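You operate a simulated robot arm through the tools that you are given. There is no shell and no other tool.

You run a simulated robot arm. Do the job below in one go: nothing can be reset, and whatever is moved stays where it is left.

TASK
Put things in order on the quilt. At the end: the black lint brush is on the blue saucer; the teal travel bottle (marked "SHAMPOO") from the quilt stands where the black lint brush stood; the beige sanding pad stands on top of the blue album; the gold radiator key stands where the teal travel bottle stood; whatever was shut is shut again. Leave all else as you found it, and nothing knocked over.
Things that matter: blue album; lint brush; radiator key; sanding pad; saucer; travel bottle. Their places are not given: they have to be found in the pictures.

It is judged by the outcome, as a careful person would: the job done as asked, and still so three seconds after it is handed in. It fails if anything else is knocked over, pushed out of place, dropped, spilled or broken.

THE ROBOT
A 5-joint arm with a two-finger parallel gripper, fixed in place. Base frame: the origin is at the foot of the arm, x ahead of it, y to its left, z up; the work surface is at about z = 0. Units: cm, degrees, N and s.
With the tool pointing down near the work surface it reaches from about 26 to 60 cm from the base axis. Its first joint turns from -66.0 to 66.0 degrees. The tool tilts only in the upright plane through the base axis and itself; it spins freely about its own axis. Payload 1.57 kg.
Tool frame: the origin (TCP) lies between the finger pads and is the grasp point; the fingertips stand 3 cm ahead of it; z points along the fingers, y is the line along which they close. Largest opening 8 cm; finger width 1.7, thickness 1.2; the body of the gripper, 4 by 8.2 cm, starts 8 cm behind the TCP.
Orientation is that of the tool frame in the base frame, as a unit quaternion [x, y, z, w]. With the fingers straight down and closing along the base's y, the tool's x points along the base's -x, its y along +y and its z along -z.

THE INTERFACE
- The arm moves only by the tool nudge_tool. Its argument "targets" is a list of rows, each an object of numbers (a shift or turn left out is 0, a gripper value left out holds the last): "ax", "ay", "az": the turn, a rotation vector about the base's x, y, z in units of 90 degrees (1.0 is 90 degrees); "dx", "dy", "dz": the shift along the base's x, y, z in units of 300 mm (1.0 is 300 mm); "grip": the closure in counts, from 0 (fully open) to 255 (shut). In form: [{"ax": .., "ay": .., "az": .., "dx": .., "dy": .., "dz": .., "grip": ..}, ...]. A call has 1 to 20 rows; each row is the pose to reach, as a shift and turn from the pose commanded when the call began. A call with a number of a shift or a turn outside -1 to 1 is refused whole. Each row takes 0.2 s and may step no farther than 5 cm and 8.6 degrees from the row before; otherwise, or with a gripper value out of range, the whole call is refused. Where a pose cannot be reached the arm comes as near as it can. A force on the tool above 40 N (or 10 N above the force at the start of the call, whichever is more), or a blocked arm, ends the call early, and 0.2 s more pass. Each finger travels about 15.3 cm/s and halts on what it meets, pressing with about 35 N; the grip force reading is that of the motor and also rises with nothing between the fingers. The clock runs only during rows and for 0.2 s after the last one: add rows that repeat a pose to give the fingers time. The reply holds the time, the measured pose of the TCP, the force on the tool along the base axes, the opening and the grip force, in the units named above and with some noise, with the torque about the TCP (base axes, N m) and any sound that the robot's microphone picked up.
- Cameras (640 x 400 px; columns grow to the right, rows downward): "scene" is fixed at [3.33, 39.59, 51.53]; the picture's right is [-0.78, -0.63, 0.00], its down [-0.41, 0.51, -0.75] and it looks along [0.47, -0.59, -0.66] (base axes); focal length 279 px, centre (320, 200). "wrist" rides on the gripper at [7.2, -0.7, -12.2] in the tool frame; the picture's right is [0.09, 1.00, 0.00], its down [-0.84, 0.08, -0.54] and it looks along [-0.54, 0.05, 0.84] (tool axes); focal length 238 px, centre (320, 200).
- get_image(camera): a new picture of that camera. It takes no simulated time.
- locate(camera, pixels): for up to 12 pixels [column, row] of the newest picture of that camera ("zoom" is the newest enlarged one), the place [x, y, z] in the base frame of the surface seen there, good to about 0.3 cm. It takes no simulated time.
- enlarge(camera, box): a new picture of the part [left, top, right, bottom] of that camera's present view, enlarged. It takes no simulated time.
- job_done(): hands the job in; it is judged then, once.

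Unless the task says otherwise, let go and move clear before handing in.

The tools are called after "Request:" as a command line: name --argument value ..., lists and objects as JSON in quotes. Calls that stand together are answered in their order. nudge_tool: Moves the arm, as the interface text tells. Its arguments: {"type":"object","properties":{"targets":{"type":"array"}},"required":["targets"]} The other tools are called the same way: get_image (camera) takes a picture; locate (camera, pixels) gives the place of the surface under pixels of a picture; enlarge (camera, box) takes an enlarged picture of a part of a camera's view; job_done () hands the job in.

At the start:

```text
time_s: 0.0
position: [38.57, -20.08, 24.35]
tool_rot: [0.0, 1.0, -0.001, 0.0]
contact_force: [-0.7, -0.6, -0.1]
wrist_torque: [0.02, -0.02, -0.01]
width: 8.0
gripper_force: 0.2
```

scene: 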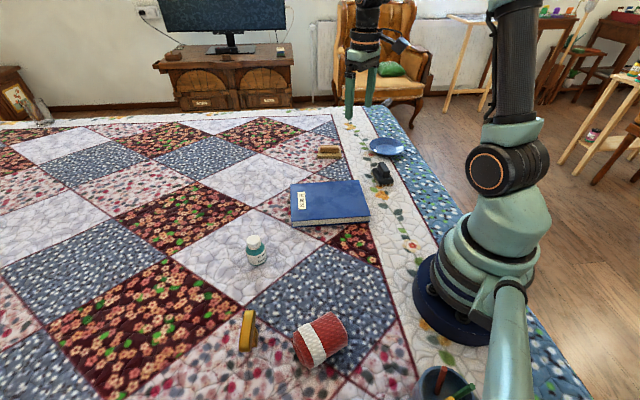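
wrist: 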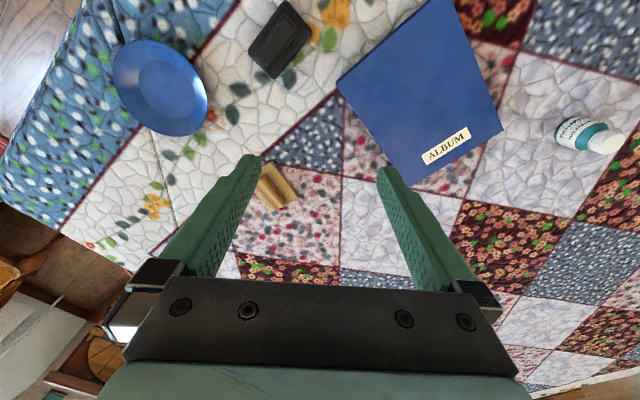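

The scene shows a blue saucer (386,147), a black item (381,174), a blue album (330,202), a teal bottle (256,250), a gold/yellow item (247,330), a brush-like item (328,152) and a red/white cylinder (320,340). I will take enlarged pictures to identify each one.

Request:
enlarge --camera "scene" --box '[280, 120, 440, 220]'

Request:
enlarge --camera "scene" --box '[200, 220, 360, 390]'

Request:
enlarge --camera "wrist" --box '[100, 0, 360, 220]'

Request:
enlarge --camera "scene" --box '[400, 340, 500, 400]'

```text
4.00 times, centred on (360, 170) of scene
```

zoom: 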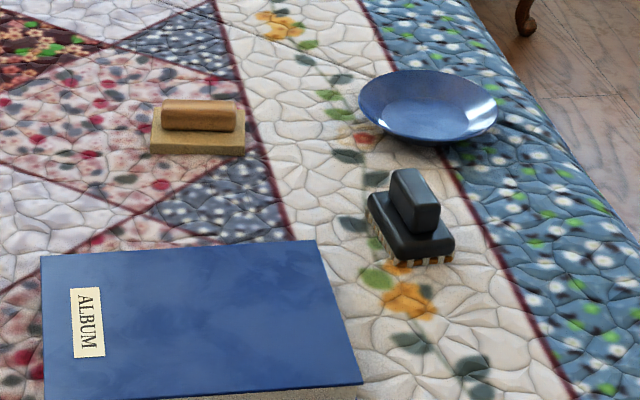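

```text
2.35 times, centred on (280, 305) of scene
```

zoom: 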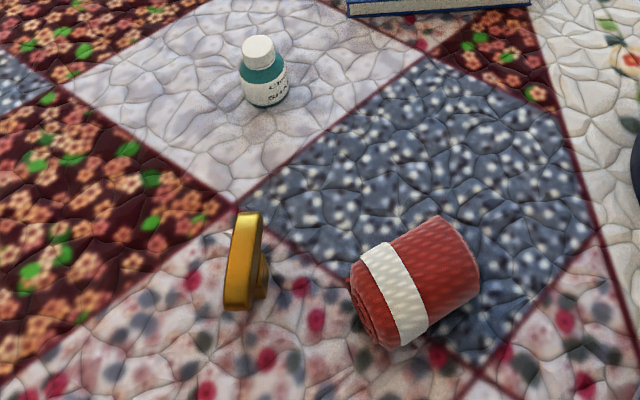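

```text
1.82 times, centred on (230, 110) of wrist
```

zoom: 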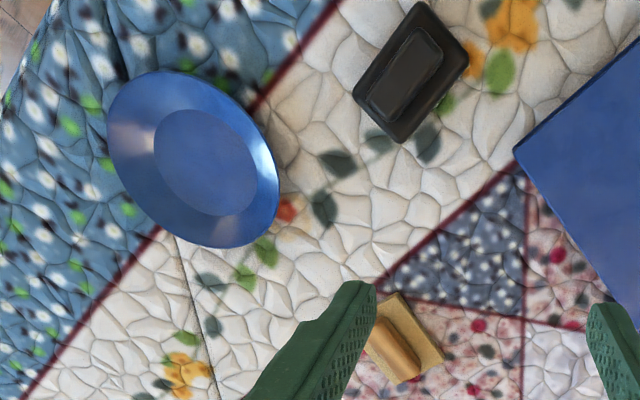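

```text
6.40 times, centred on (450, 370) of scene
```

zoom: 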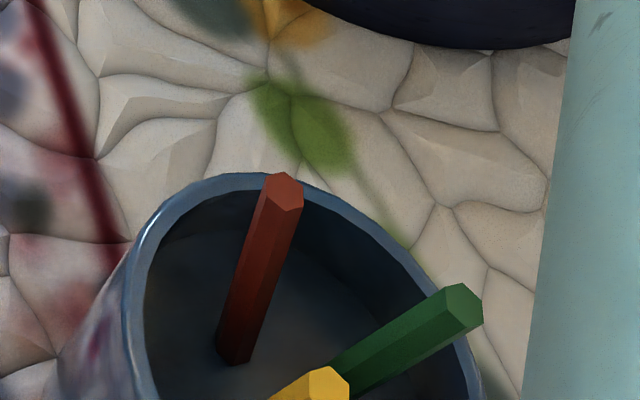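

The beige pad with a tan handle is at scene (328,152), the black lint brush with bristles at (381,174), the teal bottle at (256,250) and the gold key at (247,330). Next I locate points on each object.

Request:
get_image --camera "scene"

Request:
get_image --camera "wrist"

Request:
enlarge --camera "scene" --box '[225, 295, 289, 365]'

Request:
locate --camera "zoom" --pixels '[[200, 80], [200, 150], [200, 250], [180, 300], [270, 250], [300, 300], [100, 300], [260, 150], [240, 330], [320, 350]]'

Request:
locate --camera "scene" --pixels '[[253, 239], [257, 262], [262, 264], [250, 264], [291, 185], [360, 180], [370, 219], [292, 223], [386, 148], [369, 147], [404, 149], [386, 138]]'

Request:
locate --camera "wrist" --pixels '[[280, 38], [285, 3], [311, 26], [272, 78], [248, 52], [160, 85], [276, 187], [299, 198], [262, 165], [340, 85], [415, 187], [503, 130]]'

```text
taken
```

scene: 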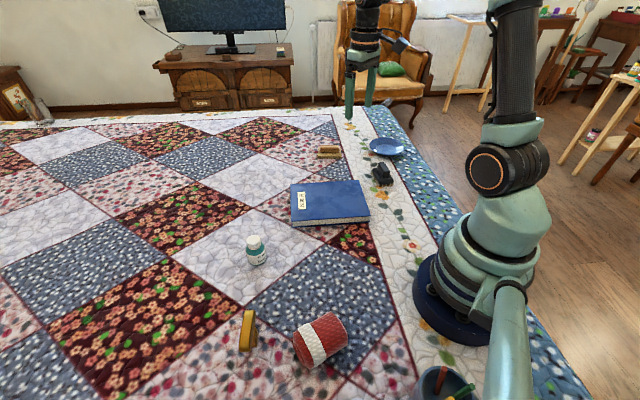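

```text
taken
```

wrist: 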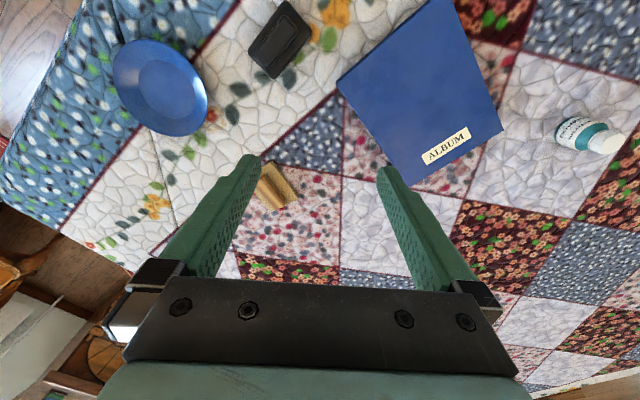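

```text
5.71 times, centred on (257, 330) of scene
```

zoom: 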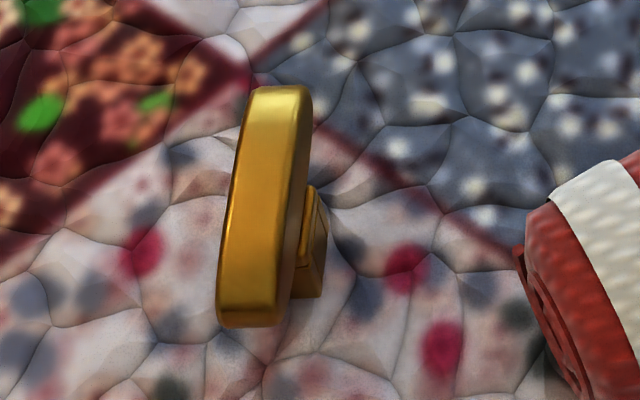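

```text
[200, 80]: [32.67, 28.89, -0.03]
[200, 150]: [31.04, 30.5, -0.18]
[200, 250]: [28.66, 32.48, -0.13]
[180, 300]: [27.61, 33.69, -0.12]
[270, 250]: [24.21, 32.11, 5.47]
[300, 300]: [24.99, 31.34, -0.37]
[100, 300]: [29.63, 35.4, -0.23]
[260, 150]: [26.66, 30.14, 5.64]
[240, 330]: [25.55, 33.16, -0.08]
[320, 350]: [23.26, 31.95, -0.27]
```

```text
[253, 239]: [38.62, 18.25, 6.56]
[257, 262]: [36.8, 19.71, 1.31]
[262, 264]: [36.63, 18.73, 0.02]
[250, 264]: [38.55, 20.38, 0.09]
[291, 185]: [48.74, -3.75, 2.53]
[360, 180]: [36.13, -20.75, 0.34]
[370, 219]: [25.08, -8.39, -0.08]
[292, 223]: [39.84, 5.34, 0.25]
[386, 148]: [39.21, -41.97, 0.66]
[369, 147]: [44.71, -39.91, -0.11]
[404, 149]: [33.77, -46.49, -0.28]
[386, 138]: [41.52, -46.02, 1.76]
```

```text
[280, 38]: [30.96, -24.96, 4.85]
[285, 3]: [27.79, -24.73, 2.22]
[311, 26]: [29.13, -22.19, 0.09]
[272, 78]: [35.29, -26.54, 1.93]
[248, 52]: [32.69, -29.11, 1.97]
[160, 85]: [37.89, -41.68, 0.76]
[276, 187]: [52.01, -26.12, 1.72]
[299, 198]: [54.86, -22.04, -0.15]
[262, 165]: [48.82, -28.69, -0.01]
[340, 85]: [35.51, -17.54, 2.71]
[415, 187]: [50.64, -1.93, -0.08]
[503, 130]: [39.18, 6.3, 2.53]
```

The key's bar top is near z≈5.6 around (25.5,31), the bottle is near (37.5,19), and the brush is near (31,-25). I will enlarge the bottle label and find more edge points before moving.

Request:
enlarge --camera "wrist" --box '[530, 90, 640, 170]'

Request:
enlarge --camera "scene" --box '[236, 225, 276, 275]'

Request:
locate --camera "zoom" --pixels '[[320, 100], [320, 60], [280, 100], [350, 250], [320, 310], [320, 350], [260, 200], [380, 200]]'

Request:
enlarge --camera "scene" --box '[0, 0, 320, 200]'

Request:
enlarge --camera "scene" --box '[0, 200, 320, 400]'

```text
5.00 times, centred on (585, 130) of wrist
```

zoom: 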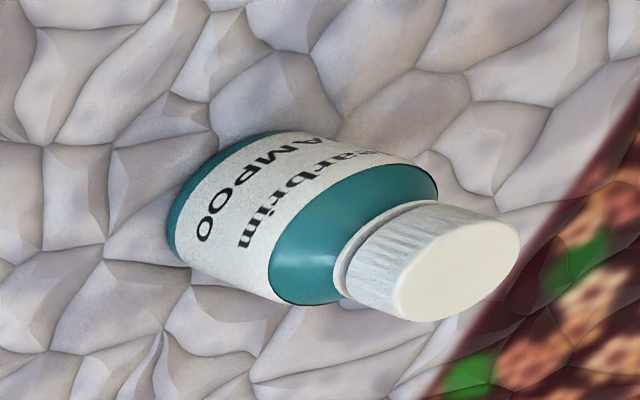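

```text
8.00 times, centred on (256, 250) of scene
```

zoom: 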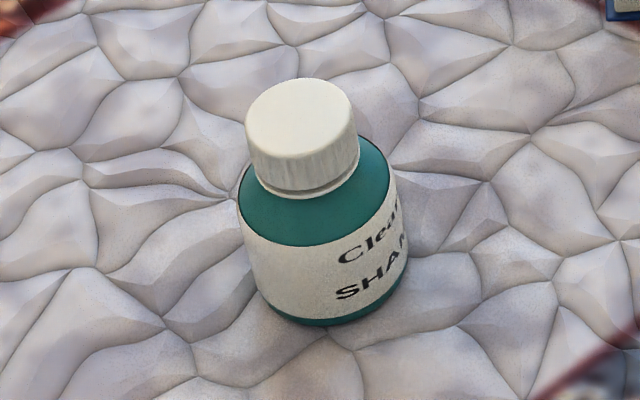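

```text
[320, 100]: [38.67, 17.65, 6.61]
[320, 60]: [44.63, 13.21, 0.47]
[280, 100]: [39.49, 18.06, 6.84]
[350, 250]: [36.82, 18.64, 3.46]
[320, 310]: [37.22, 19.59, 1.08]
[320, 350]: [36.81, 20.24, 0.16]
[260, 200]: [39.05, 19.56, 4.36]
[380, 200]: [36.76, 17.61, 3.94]
```

```text
2.00 times, centred on (160, 100) of scene
```

zoom: 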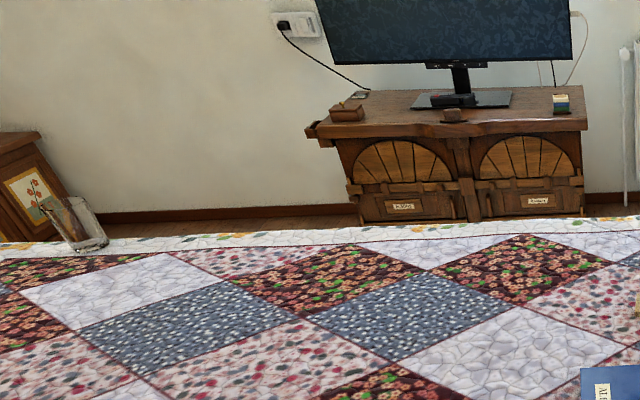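

```text
2.00 times, centred on (160, 300) of scene
```

zoom: 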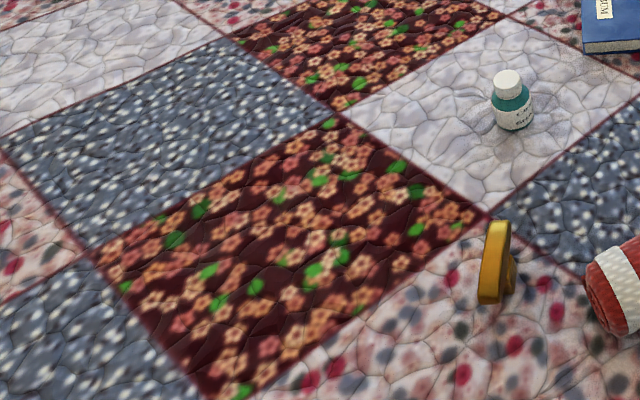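

The bottle is upright with its cap top at z≈6.7 and reads "…AMPOO". I will lower the wrist camera toward the brush for a close look, staying well above everything.

Request:
nudge_tool --targets '[{"dx": -0.06, "dy": -0.05, "dz": -0.06, "grip": 0}, {"dx": -0.12, "dy": -0.1, "dz": -0.12}, {"dx": -0.18, "dy": -0.14, "dz": -0.18}, {"dx": -0.22, "dy": -0.18, "dz": -0.24}, {"dx": -0.22, "dy": -0.18, "dz": -0.26}, {"dx": -0.22, "dy": -0.18, "dz": -0.26}]'

Request:
get_image --camera "wrist"

```text
time_s: 1.4
position: [31.91, -25.58, 16.42]
tool_rot: [-0.001, 1.0, 0.0, 0.001]
contact_force: [-0.2, 0.6, 0.0]
wrist_torque: [-0.02, -0.04, -0.01]
width: 7.99
gripper_force: 0.1
```

```text
taken
```

wrist: 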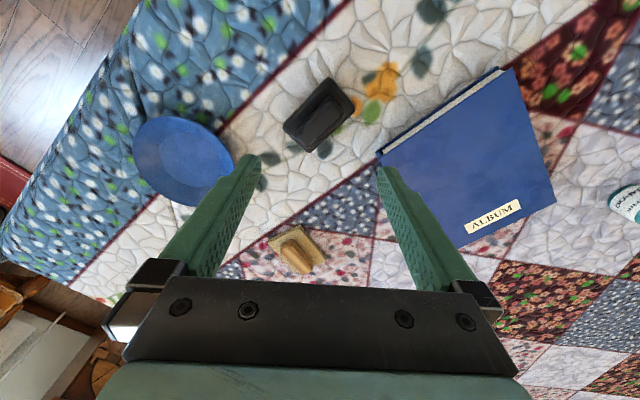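

Request:
enlarge --camera "wrist" --box '[270, 65, 366, 165]'

Request:
enlarge --camera "wrist" --box '[120, 100, 260, 220]'

Request:
enlarge --camera "wrist" --box '[250, 210, 350, 290]'

```text
4.00 times, centred on (318, 115) of wrist
```

zoom: 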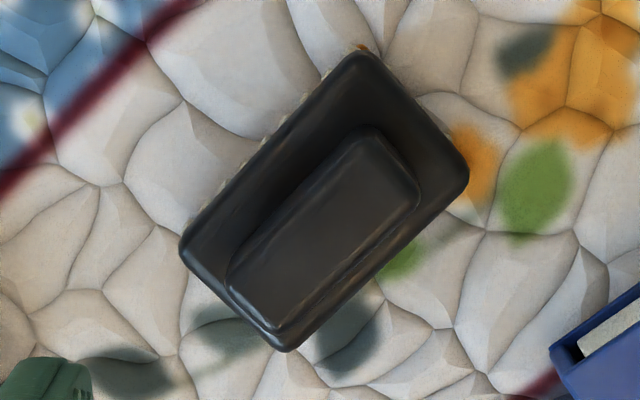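

```text
3.33 times, centred on (190, 160) of wrist
```

zoom: 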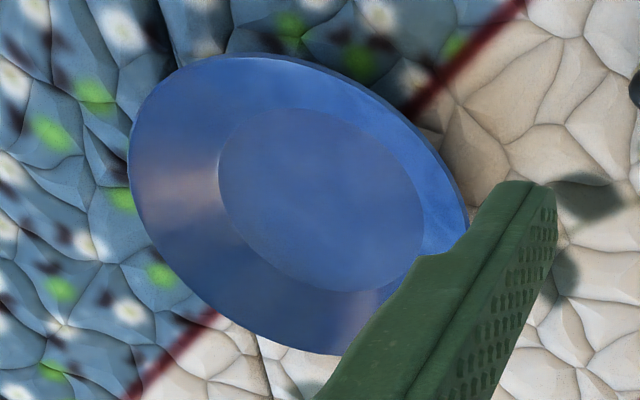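

```text
5.00 times, centred on (300, 250) of wrist
```

zoom: 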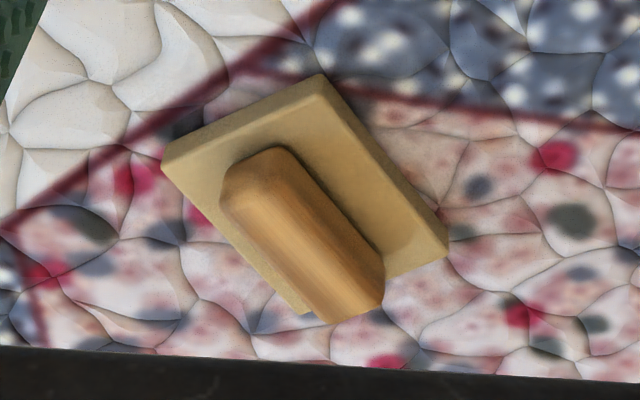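

Brush in the zoom: base corners are around (358,55), (468,175), (285,350) and (182,250), with the handle top around (375,130), (418,190), (280,330) and (232,280). I will re-enlarge and locate these points.

Request:
enlarge --camera "wrist" --box '[270, 65, 366, 165]'

Request:
locate --camera "zoom" --pixels '[[360, 65], [455, 175], [190, 245], [285, 343], [370, 140], [410, 190], [240, 275], [280, 320], [325, 230], [260, 170], [300, 200], [440, 140]]'

Request:
enlarge --camera "wrist" --box '[120, 100, 260, 220]'

Request:
locate --camera "zoom" --pixels '[[320, 200], [225, 180], [415, 230], [300, 115], [340, 285], [135, 170], [462, 215], [250, 62], [330, 350], [160, 100], [200, 280], [400, 115]]'

Request:
enlarge --camera "wrist" --box '[250, 210, 350, 290]'

Request:
locate --camera "zoom" --pixels '[[170, 155], [318, 85], [440, 240], [300, 305], [235, 175], [275, 155], [370, 265], [300, 230], [330, 290], [220, 210], [350, 180], [200, 170]]'

```text
4.00 times, centred on (318, 115) of wrist
```

zoom: 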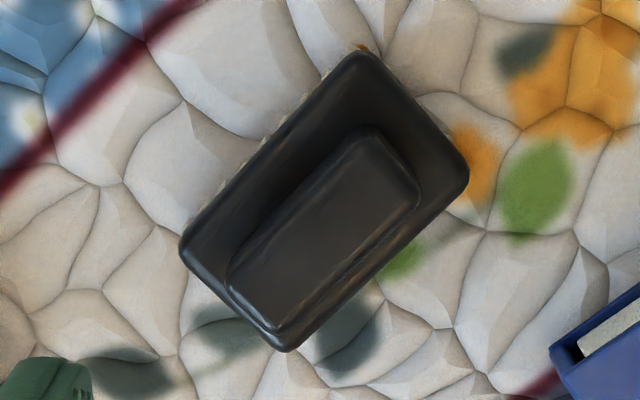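

```text
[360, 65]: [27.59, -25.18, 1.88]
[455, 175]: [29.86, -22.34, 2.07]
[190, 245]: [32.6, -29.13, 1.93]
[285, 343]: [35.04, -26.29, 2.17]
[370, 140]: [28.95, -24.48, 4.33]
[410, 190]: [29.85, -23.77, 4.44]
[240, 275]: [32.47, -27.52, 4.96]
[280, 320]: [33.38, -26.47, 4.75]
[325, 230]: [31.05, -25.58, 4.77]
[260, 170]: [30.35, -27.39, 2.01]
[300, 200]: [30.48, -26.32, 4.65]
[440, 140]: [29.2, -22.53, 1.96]
```

```text
3.33 times, centred on (190, 160) of wrist
```

zoom: 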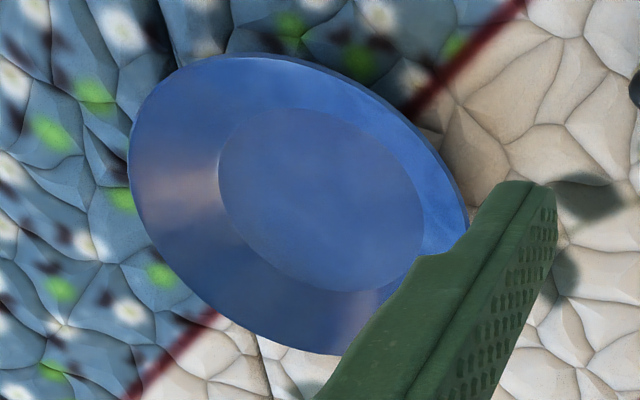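

```text
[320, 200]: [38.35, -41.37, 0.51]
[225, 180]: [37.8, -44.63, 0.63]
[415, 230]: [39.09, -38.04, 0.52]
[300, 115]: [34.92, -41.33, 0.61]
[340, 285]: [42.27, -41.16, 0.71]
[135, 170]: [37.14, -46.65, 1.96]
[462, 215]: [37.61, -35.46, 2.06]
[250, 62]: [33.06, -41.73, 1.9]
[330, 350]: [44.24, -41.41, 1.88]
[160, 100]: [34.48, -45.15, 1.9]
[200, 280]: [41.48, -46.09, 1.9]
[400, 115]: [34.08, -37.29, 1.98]
```

```text
5.00 times, centred on (300, 250) of wrist
```

zoom: 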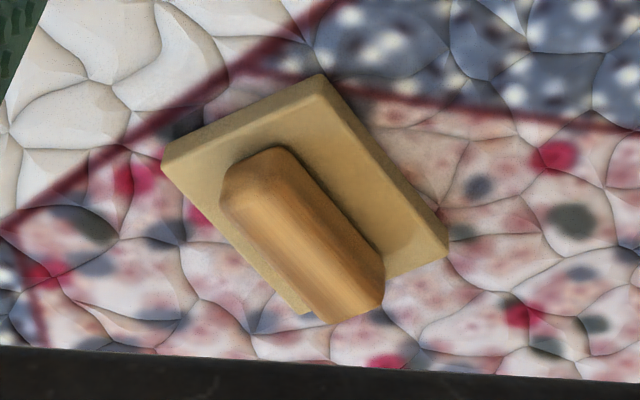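

```text
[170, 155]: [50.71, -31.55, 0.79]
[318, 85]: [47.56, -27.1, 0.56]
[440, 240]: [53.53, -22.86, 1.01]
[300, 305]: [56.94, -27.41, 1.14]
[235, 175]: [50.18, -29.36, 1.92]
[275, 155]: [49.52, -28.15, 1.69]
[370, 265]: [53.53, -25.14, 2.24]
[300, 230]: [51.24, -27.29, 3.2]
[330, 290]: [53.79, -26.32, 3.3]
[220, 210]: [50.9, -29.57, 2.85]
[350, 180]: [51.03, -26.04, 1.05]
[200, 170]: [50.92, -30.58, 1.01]
```

The brush base is centred near (31.3,-25.7) with its long axis at about -38°, and its handle top is at z≈4.8. The saucer centre is near (38.6,-41.2). I will rotate the tool -38° so the fingers close across the handle, lower partway, and check.

Request:
nudge_tool --targets '[{"dx": -0.005, "az": -0.084}, {"dx": -0.01, "az": -0.168}, {"dx": -0.015, "az": -0.252}, {"dx": -0.02, "az": -0.336}, {"dx": -0.025, "dy": -0.004, "az": -0.42}, {"dx": -0.025, "dy": -0.004, "az": -0.42, "dz": -0.1, "grip": 80}, {"dx": -0.025, "dy": -0.004, "az": -0.42, "dz": -0.2, "grip": 80}, {"dx": -0.025, "dy": -0.004, "az": -0.42, "dz": -0.25, "grip": 80}, {"dx": -0.025, "dy": -0.004, "az": -0.42, "dz": -0.25, "grip": 80}]'

Request:
get_image --camera "wrist"

Request:
enlarge --camera "scene" --box '[320, 120, 440, 200]'

```text
time_s: 3.4
position: [31.17, -25.78, 8.97]
tool_rot: [0.323, 0.946, 0.0, 0.0]
contact_force: [0.0, -0.3, -0.4]
wrist_torque: [0.0, -0.01, -0.01]
width: 5.48
gripper_force: 0.1
```

```text
taken
```

wrist: 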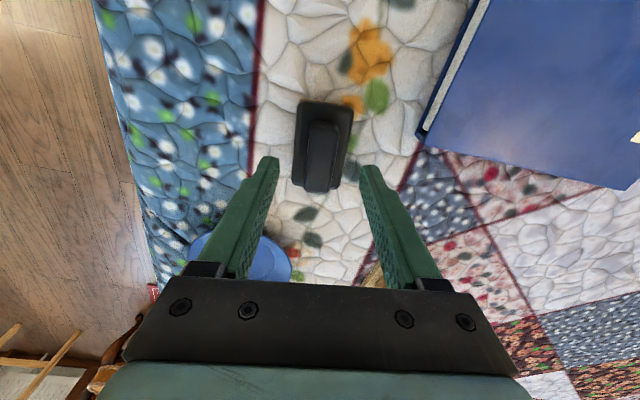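

```text
5.00 times, centred on (380, 160) of scene
```

zoom: 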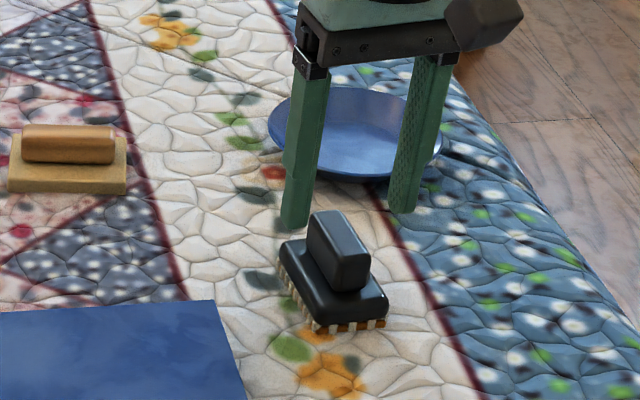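

The fingers at columns 262 to 372 straddle the brush handle at (323,155). I will refine the handle's position from this nearer view.

Request:
enlarge --camera "wrist" --box '[274, 90, 374, 200]'

Request:
locate --camera "zoom" --pixels '[[280, 140], [370, 145], [280, 300], [350, 300], [260, 350], [340, 360], [320, 220], [250, 50], [420, 70], [230, 280], [390, 340], [320, 330]]'

```text
3.64 times, centred on (324, 145) of wrist
```

zoom: 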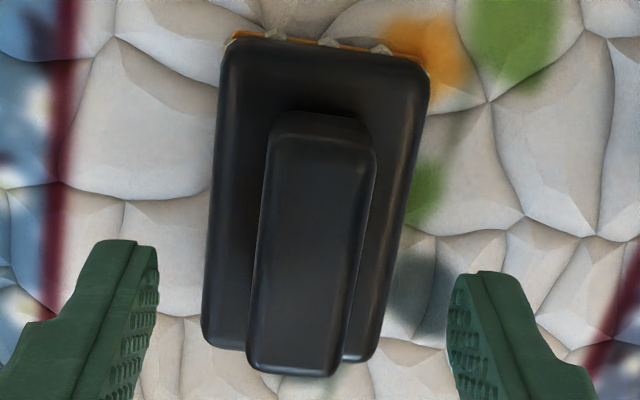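

```text
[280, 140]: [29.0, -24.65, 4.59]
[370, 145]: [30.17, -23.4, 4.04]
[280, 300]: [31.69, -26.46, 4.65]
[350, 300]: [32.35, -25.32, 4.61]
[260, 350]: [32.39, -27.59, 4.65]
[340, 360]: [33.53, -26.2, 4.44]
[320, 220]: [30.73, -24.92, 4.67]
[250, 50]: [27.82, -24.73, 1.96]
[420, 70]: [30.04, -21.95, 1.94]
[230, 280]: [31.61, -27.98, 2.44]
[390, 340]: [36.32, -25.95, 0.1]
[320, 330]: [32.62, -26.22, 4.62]
```

The handle centre is near (31.27,-25.46), about 0.3 cm to one side of the TCP. I will correct for that, descend to TCP z≈5.4 so the tips sit just above the base, and close.

Request:
nudge_tool --targets '[{"dx": 0.003, "dy": 0.009, "az": -0.017}, {"dx": 0.003, "dy": 0.009, "az": -0.017, "dz": -0.06}, {"dx": 0.003, "dy": 0.009, "az": -0.017, "dz": -0.118}, {"dx": 0.003, "dy": 0.009, "az": -0.017, "dz": -0.118}, {"dx": 0.003, "dy": 0.009, "az": -0.017, "dz": -0.118}]'

Request:
get_image --camera "wrist"

Request:
enlarge --camera "scene" --box '[340, 130, 430, 200]'

```text
time_s: 4.6
position: [31.33, -25.37, 5.59]
tool_rot: [0.337, 0.942, -0.001, 0.0]
contact_force: [-0.4, -0.1, -0.4]
wrist_torque: [0.01, -0.01, 0.02]
width: 5.48
gripper_force: 0.0
```

```text
taken
```

wrist: 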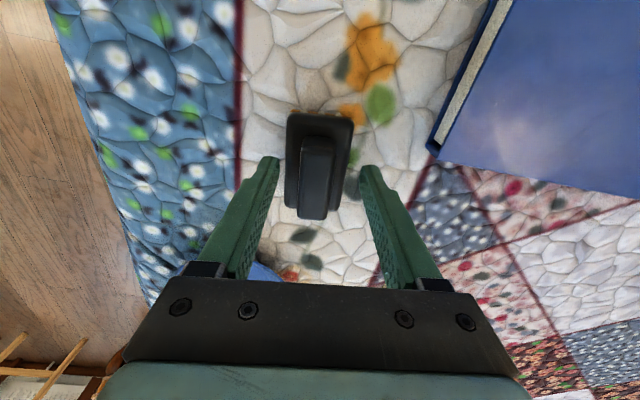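

```text
5.71 times, centred on (385, 165) of scene
```

zoom: 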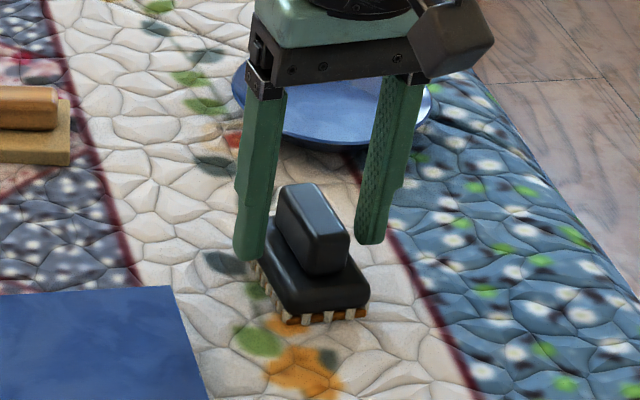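

The handle is centred between the fingers and the tips are just above the base, so I will close the gripper on it.

Request:
nudge_tool --targets '[{"dz": -0.004, "grip": 120}, {"dz": -0.004, "grip": 170}, {"dz": -0.004, "grip": 255}, {"dz": -0.004, "grip": 255}, {"dz": -0.004, "grip": 255}]'

Request:
get_image --camera "wrist"

```text
time_s: 5.8
position: [31.31, -25.5, 5.45]
tool_rot: [0.337, 0.942, 0.0, 0.0]
contact_force: [1.0, -0.5, -0.4]
wrist_torque: [0.0, 0.01, -0.01]
width: 2.12
gripper_force: 33.9
```

```text
taken
```

wrist: 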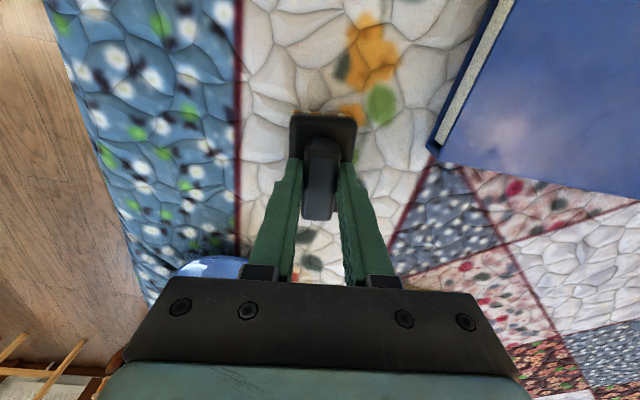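

The brush is held at width 2.12 and 34 N. I will lift it 7 cm, carry it over the saucer centre at (38.6,-41.2), and look before lowering.

Request:
nudge_tool --targets '[{"dz": 0.08, "grip": 255}, {"dz": 0.16}, {"dz": 0.24}, {"dx": 0.049, "dy": -0.105, "dz": 0.24}, {"dx": 0.097, "dy": -0.209, "dz": 0.24}, {"dx": 0.146, "dy": -0.314, "dz": 0.24}, {"dx": 0.194, "dy": -0.418, "dz": 0.24}, {"dx": 0.243, "dy": -0.523, "dz": 0.24}, {"dx": 0.243, "dy": -0.523, "dz": 0.24}, {"dx": 0.243, "dy": -0.523, "dz": 0.12}, {"dx": 0.243, "dy": -0.523, "dz": 0.08}, {"dx": 0.243, "dy": -0.523, "dz": 0.08}]'

Request:
get_image --camera "wrist"

Request:
enlarge --camera "scene" --box '[340, 90, 440, 190]'

```text
time_s: 8.4
position: [38.73, -40.95, 7.85]
tool_rot: [0.336, 0.942, -0.001, 0.001]
contact_force: [0.1, 0.3, -0.9]
wrist_torque: [0.02, -0.02, 0.03]
width: 2.1
gripper_force: 34.1
```

```text
taken
```

wrist: 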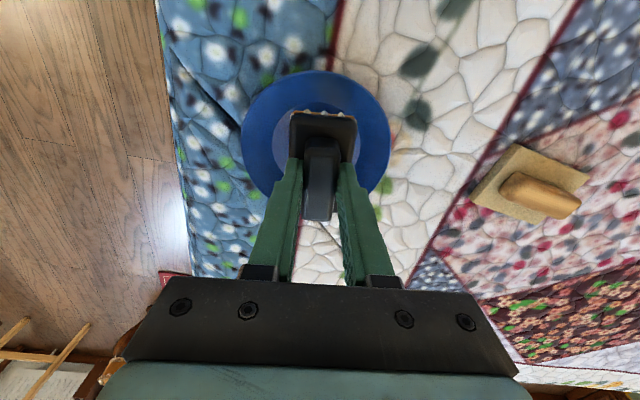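

```text
4.00 times, centred on (390, 140) of scene
```

zoom: 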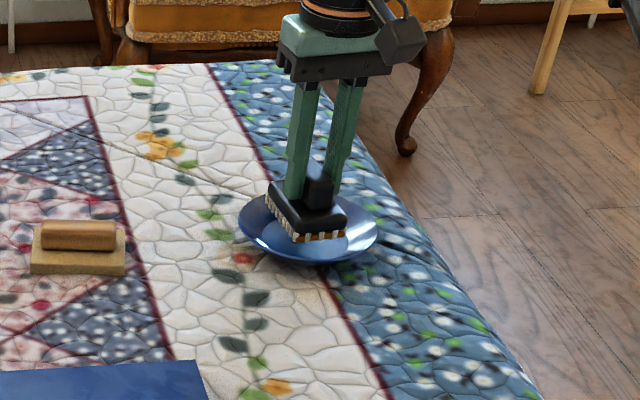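

The brush hangs above the saucer. I will re-check the saucer rim position against the brush with locate.

Request:
locate --camera "wrist" --pixels '[[245, 130], [388, 150], [315, 74], [270, 90], [370, 92], [262, 180], [378, 185], [293, 118], [354, 120], [280, 150]]'

Request:
enlarge --camera "wrist" --box '[230, 60, 410, 230]'

```text
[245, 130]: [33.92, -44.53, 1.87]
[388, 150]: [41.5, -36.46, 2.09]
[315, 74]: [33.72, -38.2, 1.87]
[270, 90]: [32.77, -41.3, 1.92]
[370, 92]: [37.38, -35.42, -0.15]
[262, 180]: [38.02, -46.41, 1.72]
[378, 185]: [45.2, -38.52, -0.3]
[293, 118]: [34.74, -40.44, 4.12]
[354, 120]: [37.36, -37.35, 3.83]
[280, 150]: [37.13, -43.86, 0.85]
```

```text
2.35 times, centred on (320, 145) of wrist
```

zoom: 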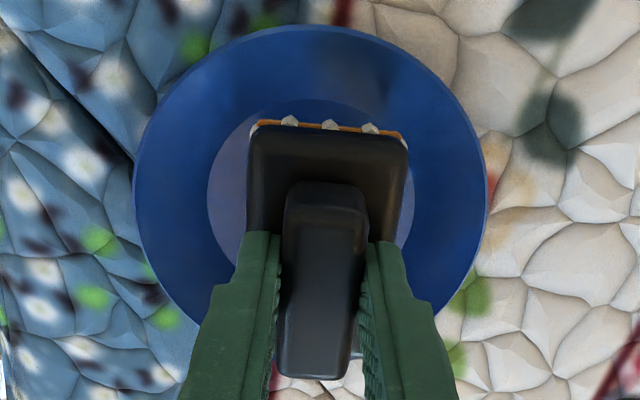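

The rim fit puts the saucer centre at (38.6,-41.1) and the brush is centred within about 0.15 cm. I will lower it in small steps while watching the force.

Request:
nudge_tool --targets '[{"dx": -0.002, "dy": -0.002, "dz": -0.02}, {"dx": -0.002, "dy": -0.002, "dz": -0.035}, {"dx": -0.002, "dy": -0.002, "dz": -0.043}, {"dx": -0.002, "dy": -0.002, "dz": -0.043}]'

Request:
enlarge --camera "scene" --box '[360, 120, 410, 165]'

```text
time_s: 9.4
position: [38.51, -41.09, 6.64]
tool_rot: [0.337, 0.941, 0.0, 0.001]
contact_force: [-15.1, 7.2, 30.6]
wrist_torque: [0.15, -0.14, 0.09]
width: 2.14
gripper_force: 34.5
```

```text
8.89 times, centred on (385, 142) of scene
```

zoom: 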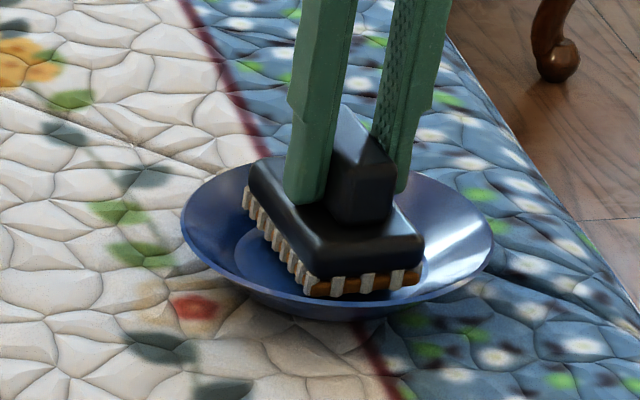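

The brush touched the saucer at TCP z≈6.64 with about 31 N upward. I will ease up slightly to remove the load, then check again.

Request:
nudge_tool --targets '[{"dz": 0.003}, {"dz": 0.004}, {"dz": 0.004}]'

```text
time_s: 10.2
position: [38.61, -41.18, 6.73]
tool_rot: [0.336, 0.942, -0.001, 0.002]
contact_force: [-6.6, 0.7, 20.4]
wrist_torque: [-0.09, -0.34, 0.01]
width: 2.11
gripper_force: 34.8
```

Request:
nudge_tool --targets '[{"dz": 0.003}, {"dz": 0.005}, {"dz": 0.005}]'

Request:
enlarge --camera "scene" --box '[360, 120, 410, 165]'

Request:
get_image --camera "wrist"

```text
time_s: 11.0
position: [38.5, -41.05, 6.74]
tool_rot: [0.337, 0.942, 0.001, -0.002]
contact_force: [-2.2, -1.7, 4.4]
wrist_torque: [-0.13, 0.02, -0.08]
width: 2.09
gripper_force: 34.3
```

```text
8.89 times, centred on (385, 142) of scene
```

zoom: 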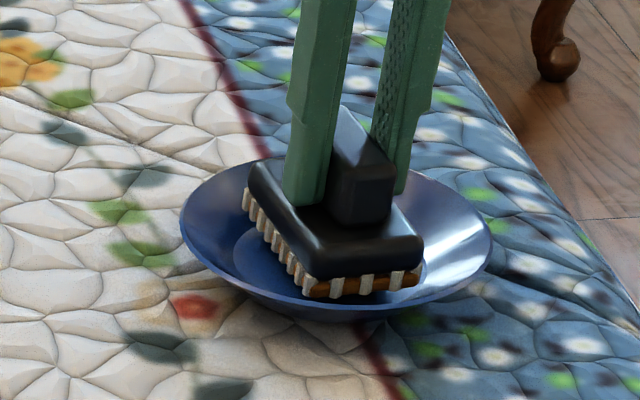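

```text
taken
```

wrist: 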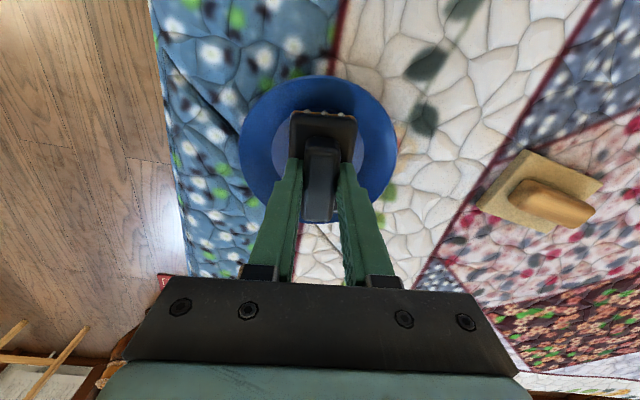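

The load is down to about 4 N with the brush resting in the saucer. I will open the fingers partly, let things settle, then rise straight up.

Request:
nudge_tool --targets '[{"grip": 180}, {"grip": 150}, {"grip": 120}, {"grip": 100}, {"grip": 100}, {"dz": 0.03, "grip": 100}, {"dz": 0.08, "grip": 100}, {"dz": 0.18, "grip": 100}, {"dz": 0.3, "grip": 100}, {"dz": 0.3, "grip": 100}]'

Request:
get_image --camera "wrist"

Request:
enlarge --camera "scene" --box '[350, 110, 420, 170]'

```text
time_s: 13.2
position: [38.35, -41.12, 15.9]
tool_rot: [0.336, 0.942, 0.0, 0.0]
contact_force: [0.2, 0.4, 0.5]
wrist_torque: [0.02, 0.01, -0.01]
width: 4.86
gripper_force: 0.1
```

```text
taken
```

wrist: 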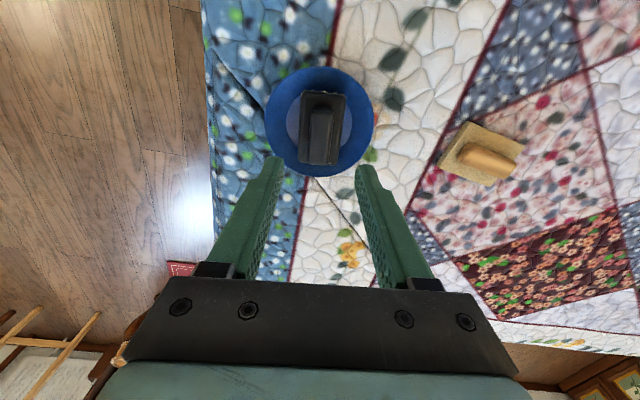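

```text
6.67 times, centred on (385, 140) of scene
```

zoom: 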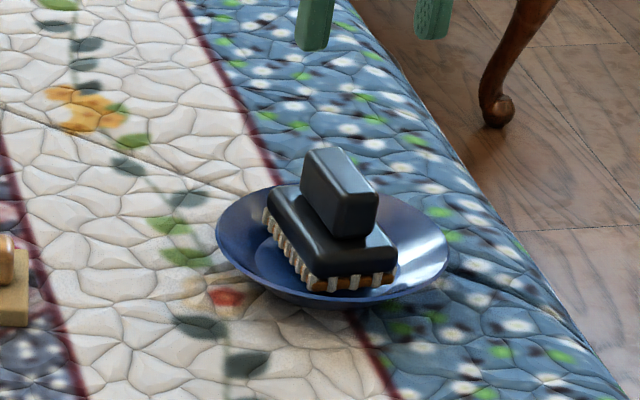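

The brush sits on the saucer in the scene zoom and the fingers are clear. I will carry the arm across at z≈16 toward the bottle, turning the tool back to neutral on the way.

Request:
nudge_tool --targets '[{"dy": 0.1, "az": 0.055, "grip": 0}, {"dy": 0.22, "az": 0.11}, {"dy": 0.35, "az": 0.165}, {"dy": 0.48, "az": 0.22}, {"dy": 0.61, "az": 0.275}, {"dy": 0.74, "az": 0.33}, {"dy": 0.86, "az": 0.385}, {"dy": 0.96, "az": 0.437}, {"dy": 0.96, "az": 0.437}]'

Request:
get_image --camera "wrist"

```text
time_s: 15.2
position: [38.61, -12.2, 15.65]
tool_rot: [-0.001, 1.0, -0.001, 0.0]
contact_force: [-0.3, -0.2, 0.0]
wrist_torque: [-0.02, 0.0, -0.03]
width: 8.02
gripper_force: 0.0
```

```text
taken
```

wrist: 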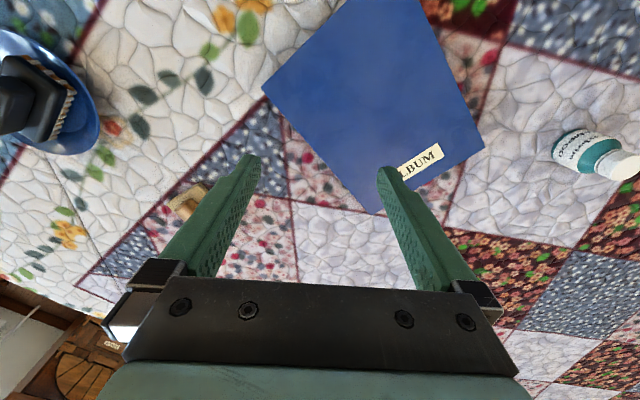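

The album top is in full view with corners near (263,89), (484,146) and (372,213). I will record them now, then continue toward the bottle.

Request:
locate --camera "wrist" --pixels '[[267, 89], [480, 146], [373, 209], [350, 3], [415, 3], [330, 90], [380, 100], [400, 60], [22, 110], [70, 95], [10, 65], [330, 160]]'

Request:
nudge_tool --targets '[{"dy": 0.12}, {"dy": 0.25}, {"dy": 0.38}, {"dy": 0.51}, {"dy": 0.64}, {"dy": 0.77}, {"dy": 0.88}, {"dy": 0.95}, {"dy": 0.95}]'

Request:
get_image --camera "wrist"

```text
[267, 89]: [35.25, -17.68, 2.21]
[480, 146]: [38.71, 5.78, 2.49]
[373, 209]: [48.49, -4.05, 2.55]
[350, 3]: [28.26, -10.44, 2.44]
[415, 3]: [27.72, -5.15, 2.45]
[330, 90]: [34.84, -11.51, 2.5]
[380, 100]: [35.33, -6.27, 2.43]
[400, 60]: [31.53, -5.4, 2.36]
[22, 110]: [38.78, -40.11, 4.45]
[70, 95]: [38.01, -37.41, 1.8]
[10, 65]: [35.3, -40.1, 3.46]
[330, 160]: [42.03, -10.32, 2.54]
```

```text
time_s: 17.2
position: [38.34, 16.09, 15.72]
tool_rot: [0.001, 1.0, 0.0, 0.0]
contact_force: [0.7, 0.4, 0.5]
wrist_torque: [-0.06, -0.02, -0.01]
width: 7.99
gripper_force: 0.0
```

```text
taken
```

wrist: 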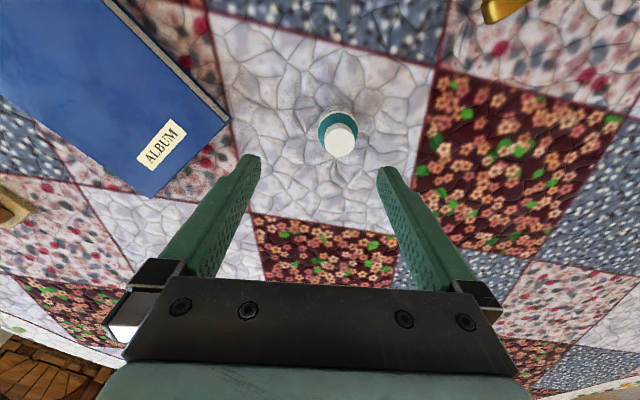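

The bottle is at wrist (337,130). I will enlarge it to fix its axis.

Request:
enlarge --camera "wrist" --box '[300, 90, 380, 170]'

Request:
locate --camera "zoom" --pixels '[[345, 235], [320, 270], [350, 190], [395, 230], [290, 250], [230, 210], [415, 190], [320, 110], [320, 130], [250, 160], [400, 150], [235, 180]]'

```text
5.00 times, centred on (340, 130) of wrist
```

zoom: 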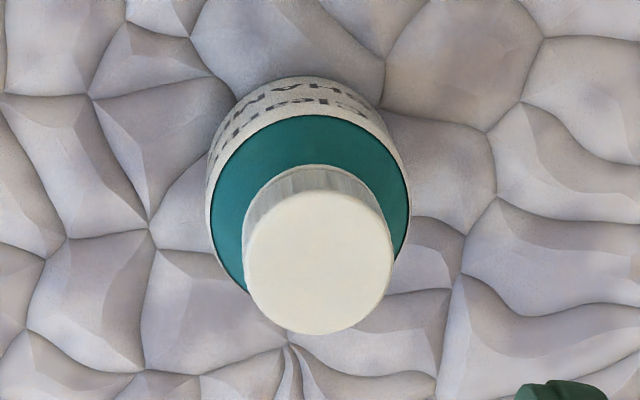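

```text
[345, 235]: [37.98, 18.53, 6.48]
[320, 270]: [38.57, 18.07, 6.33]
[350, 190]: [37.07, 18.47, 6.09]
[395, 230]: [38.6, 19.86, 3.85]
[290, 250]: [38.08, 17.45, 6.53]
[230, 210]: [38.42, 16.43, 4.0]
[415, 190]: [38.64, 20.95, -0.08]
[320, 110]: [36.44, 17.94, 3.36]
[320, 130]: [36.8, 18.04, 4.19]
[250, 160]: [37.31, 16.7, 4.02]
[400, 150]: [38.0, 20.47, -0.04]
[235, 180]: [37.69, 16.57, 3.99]
```

The bottle axis is near (38.4,18.1), with the cap top at z≈6.5. I will centre above it and lower to z≈9.5, then verify.

Request:
nudge_tool --targets '[{"dx": 0.002, "dy": 0.035}, {"dx": 0.002, "dy": 0.067}, {"dx": 0.002, "dy": 0.067, "dz": -0.1}, {"dx": 0.002, "dy": 0.067, "dz": -0.2}, {"dx": 0.002, "dy": 0.067, "dz": -0.2}]'

Request:
get_image --camera "wrist"

Request:
enlarge --camera "scene" --box '[210, 190, 310, 280]'

```text
time_s: 18.4
position: [38.48, 18.03, 9.49]
tool_rot: [0.0, 1.0, 0.001, 0.0]
contact_force: [0.2, -0.4, 0.7]
wrist_torque: [-0.03, 0.0, 0.03]
width: 8.0
gripper_force: 0.0
```

```text
taken
```

wrist: 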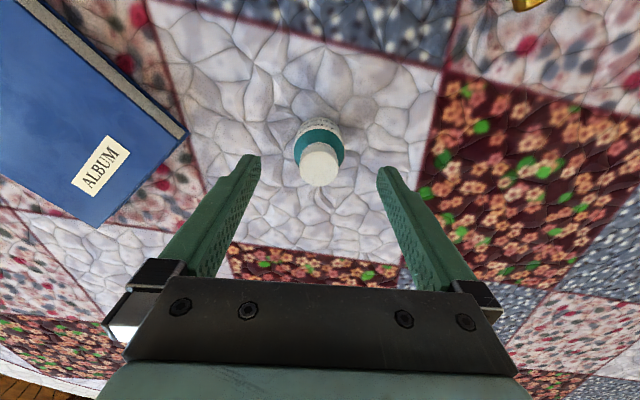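

```text
4.44 times, centred on (260, 235) of scene
```

zoom: 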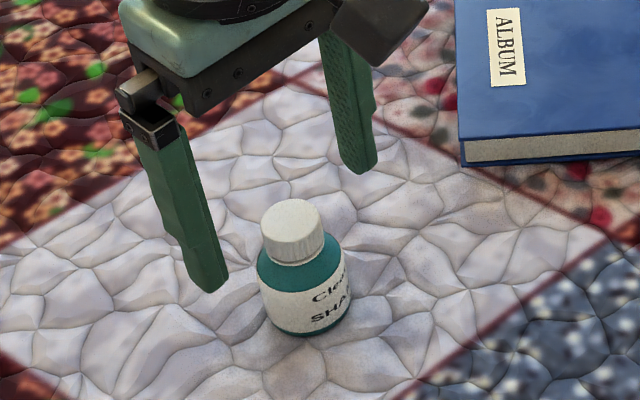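

The bottle lies midway between the finger tips (columns 250 and 385, bottle at 320). I will descend straight to TCP z≈3.7.

Request:
nudge_tool --targets '[{"dz": -0.06}, {"dz": -0.12}, {"dz": -0.17}, {"dz": -0.193}, {"dz": -0.193}]'

Request:
get_image --camera "wrist"

Request:
enlarge --camera "scene" --box '[210, 190, 310, 280]'

```text
time_s: 19.6
position: [38.65, 18.12, 4.01]
tool_rot: [0.0, 1.0, 0.0, 0.001]
contact_force: [-0.7, -0.5, 0.7]
wrist_torque: [0.01, 0.02, 0.0]
width: 7.99
gripper_force: 0.1
```

```text
taken
```

wrist: 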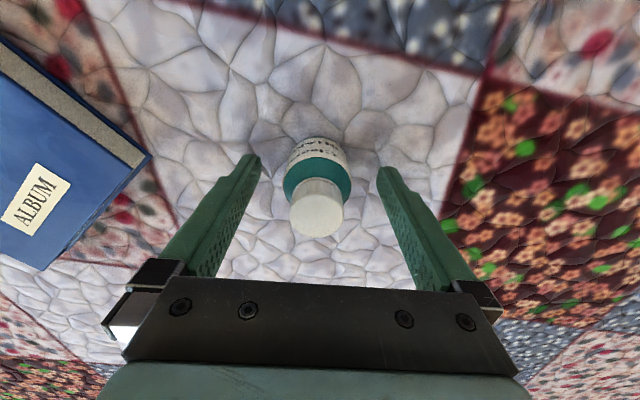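

```text
4.44 times, centred on (260, 235) of scene
```

zoom: 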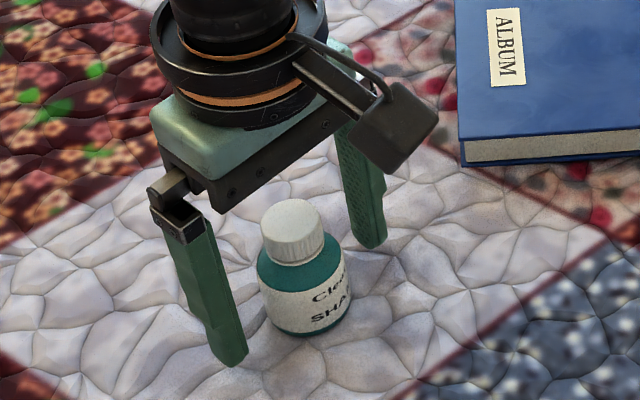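

Request:
locate --camera "wrist" --pixels '[[316, 222], [316, 190], [316, 145], [290, 180], [348, 180], [300, 160], [338, 160], [255, 165], [385, 175]]'

```text
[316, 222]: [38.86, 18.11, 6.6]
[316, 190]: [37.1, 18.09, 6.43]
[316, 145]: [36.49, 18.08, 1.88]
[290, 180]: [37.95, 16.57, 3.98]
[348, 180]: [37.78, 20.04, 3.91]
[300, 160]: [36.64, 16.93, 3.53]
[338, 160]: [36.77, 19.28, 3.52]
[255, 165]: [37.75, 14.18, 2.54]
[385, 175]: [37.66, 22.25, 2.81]
```

The body front is at x≈36.4, giving an axis at (38.5,18.15) that matches the TCP. I will close gently.

Request:
nudge_tool --targets '[{"grip": 60}, {"grip": 90}, {"grip": 110}, {"grip": 130}, {"grip": 170}, {"grip": 255}, {"grip": 255}]'

Request:
get_image --camera "wrist"

```text
time_s: 21.2
position: [38.57, 18.22, 3.94]
tool_rot: [0.0, 1.0, 0.0, 0.0]
contact_force: [-0.8, 0.3, 0.3]
wrist_torque: [0.01, 0.01, -0.03]
width: 4.04
gripper_force: 34.5
```

```text
taken
```

wrist: 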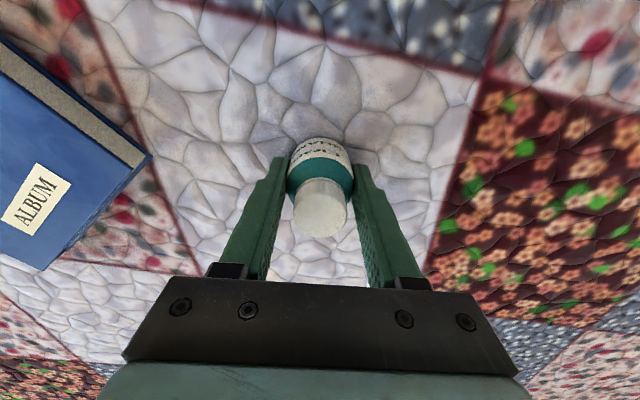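

The bottle is held (width 4.04, 34 N) with the TCP at z≈3.94. I will lift about 9 cm and start carrying it toward the brush's old spot at (31.25,-25.6).

Request:
nudge_tool --targets '[{"dz": 0.05, "grip": 255}, {"dz": 0.15}, {"dz": 0.25}, {"dz": 0.3}, {"dz": 0.3, "dy": -0.1, "dx": -0.02}, {"dz": 0.3, "dy": -0.22, "dx": -0.04}, {"dz": 0.3, "dy": -0.35, "dx": -0.06}, {"dz": 0.3, "dy": -0.48, "dx": -0.08}, {"dz": 0.3, "dy": -0.61, "dx": -0.1}, {"dz": 0.3, "dy": -0.74, "dx": -0.12}, {"dz": 0.3, "dy": -0.85, "dx": -0.14}, {"dz": 0.3, "dy": -0.9, "dx": -0.15}, {"dz": 0.3, "dy": -0.9, "dx": -0.15}]'

Request:
get_image --camera "wrist"

```text
time_s: 24.0
position: [34.0, -8.98, 12.9]
tool_rot: [-0.001, 1.0, 0.0, 0.0]
contact_force: [0.0, -0.3, 0.0]
wrist_torque: [-0.02, 0.0, -0.01]
width: 4.03
gripper_force: 35.2
```

```text
taken
```

wrist: 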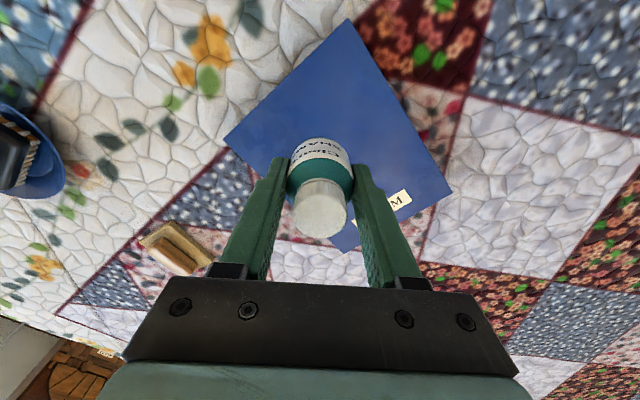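

The bottle is held steadily over the album. I will continue to (31.25,-25.6) and lower to TCP z≈5.4.

Request:
nudge_tool --targets '[{"dy": -0.1, "dx": -0.017}, {"dy": -0.22, "dx": -0.037}, {"dy": -0.34, "dx": -0.057}, {"dy": -0.46, "dx": -0.077}, {"dy": -0.554, "dx": -0.092}, {"dy": -0.554, "dx": -0.092}, {"dy": -0.554, "dx": -0.092, "dz": -0.1}, {"dy": -0.554, "dx": -0.092, "dz": -0.2}, {"dy": -0.554, "dx": -0.092, "dz": -0.25}, {"dy": -0.554, "dx": -0.092, "dz": -0.25}]'

Request:
get_image --camera "wrist"

Request:
enlarge --camera "scene" --box '[330, 120, 430, 200]'

```text
time_s: 26.2
position: [31.44, -25.35, 5.46]
tool_rot: [0.0, 1.0, 0.0, 0.0]
contact_force: [0.0, 0.5, -1.0]
wrist_torque: [-0.02, 0.01, 0.03]
width: 4.03
gripper_force: 35.0
```

```text
taken
```

wrist: 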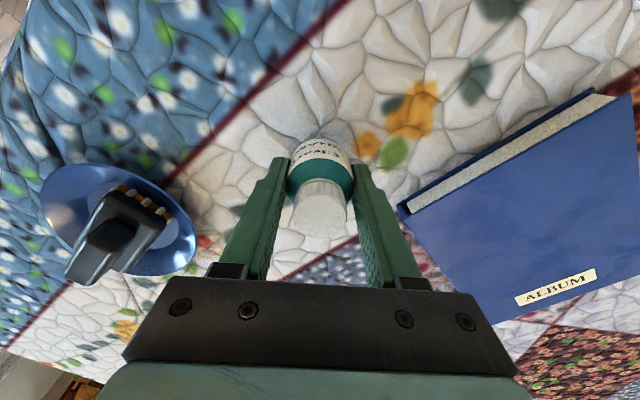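

```text
5.00 times, centred on (380, 160) of scene
```

zoom: 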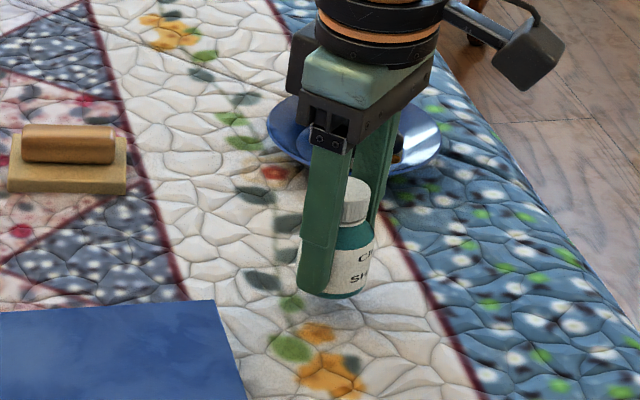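

The bottle hangs about 1.5 cm over the brush's old spot. I will lower it gently until there is contact.

Request:
nudge_tool --targets '[{"dx": -0.004, "dy": -0.005, "dz": -0.02}, {"dx": -0.004, "dy": -0.005, "dz": -0.036}, {"dx": -0.004, "dy": -0.005, "dz": -0.044}, {"dx": -0.004, "dy": -0.005, "dz": -0.044}]'

Request:
enlarge --camera "scene" --box '[350, 140, 420, 190]'

```text
time_s: 27.2
position: [31.28, -25.57, 4.14]
tool_rot: [0.0, 1.0, 0.0, 0.0]
contact_force: [0.0, -0.2, -0.7]
wrist_torque: [-0.02, -0.03, -0.03]
width: 4.05
gripper_force: 34.8
```

```text
8.00 times, centred on (385, 165) of scene
```

zoom: 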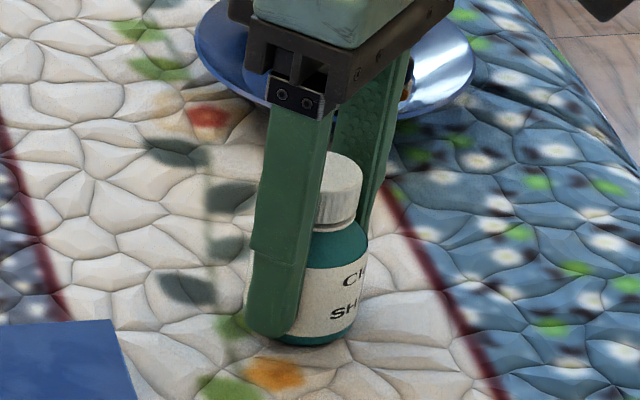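

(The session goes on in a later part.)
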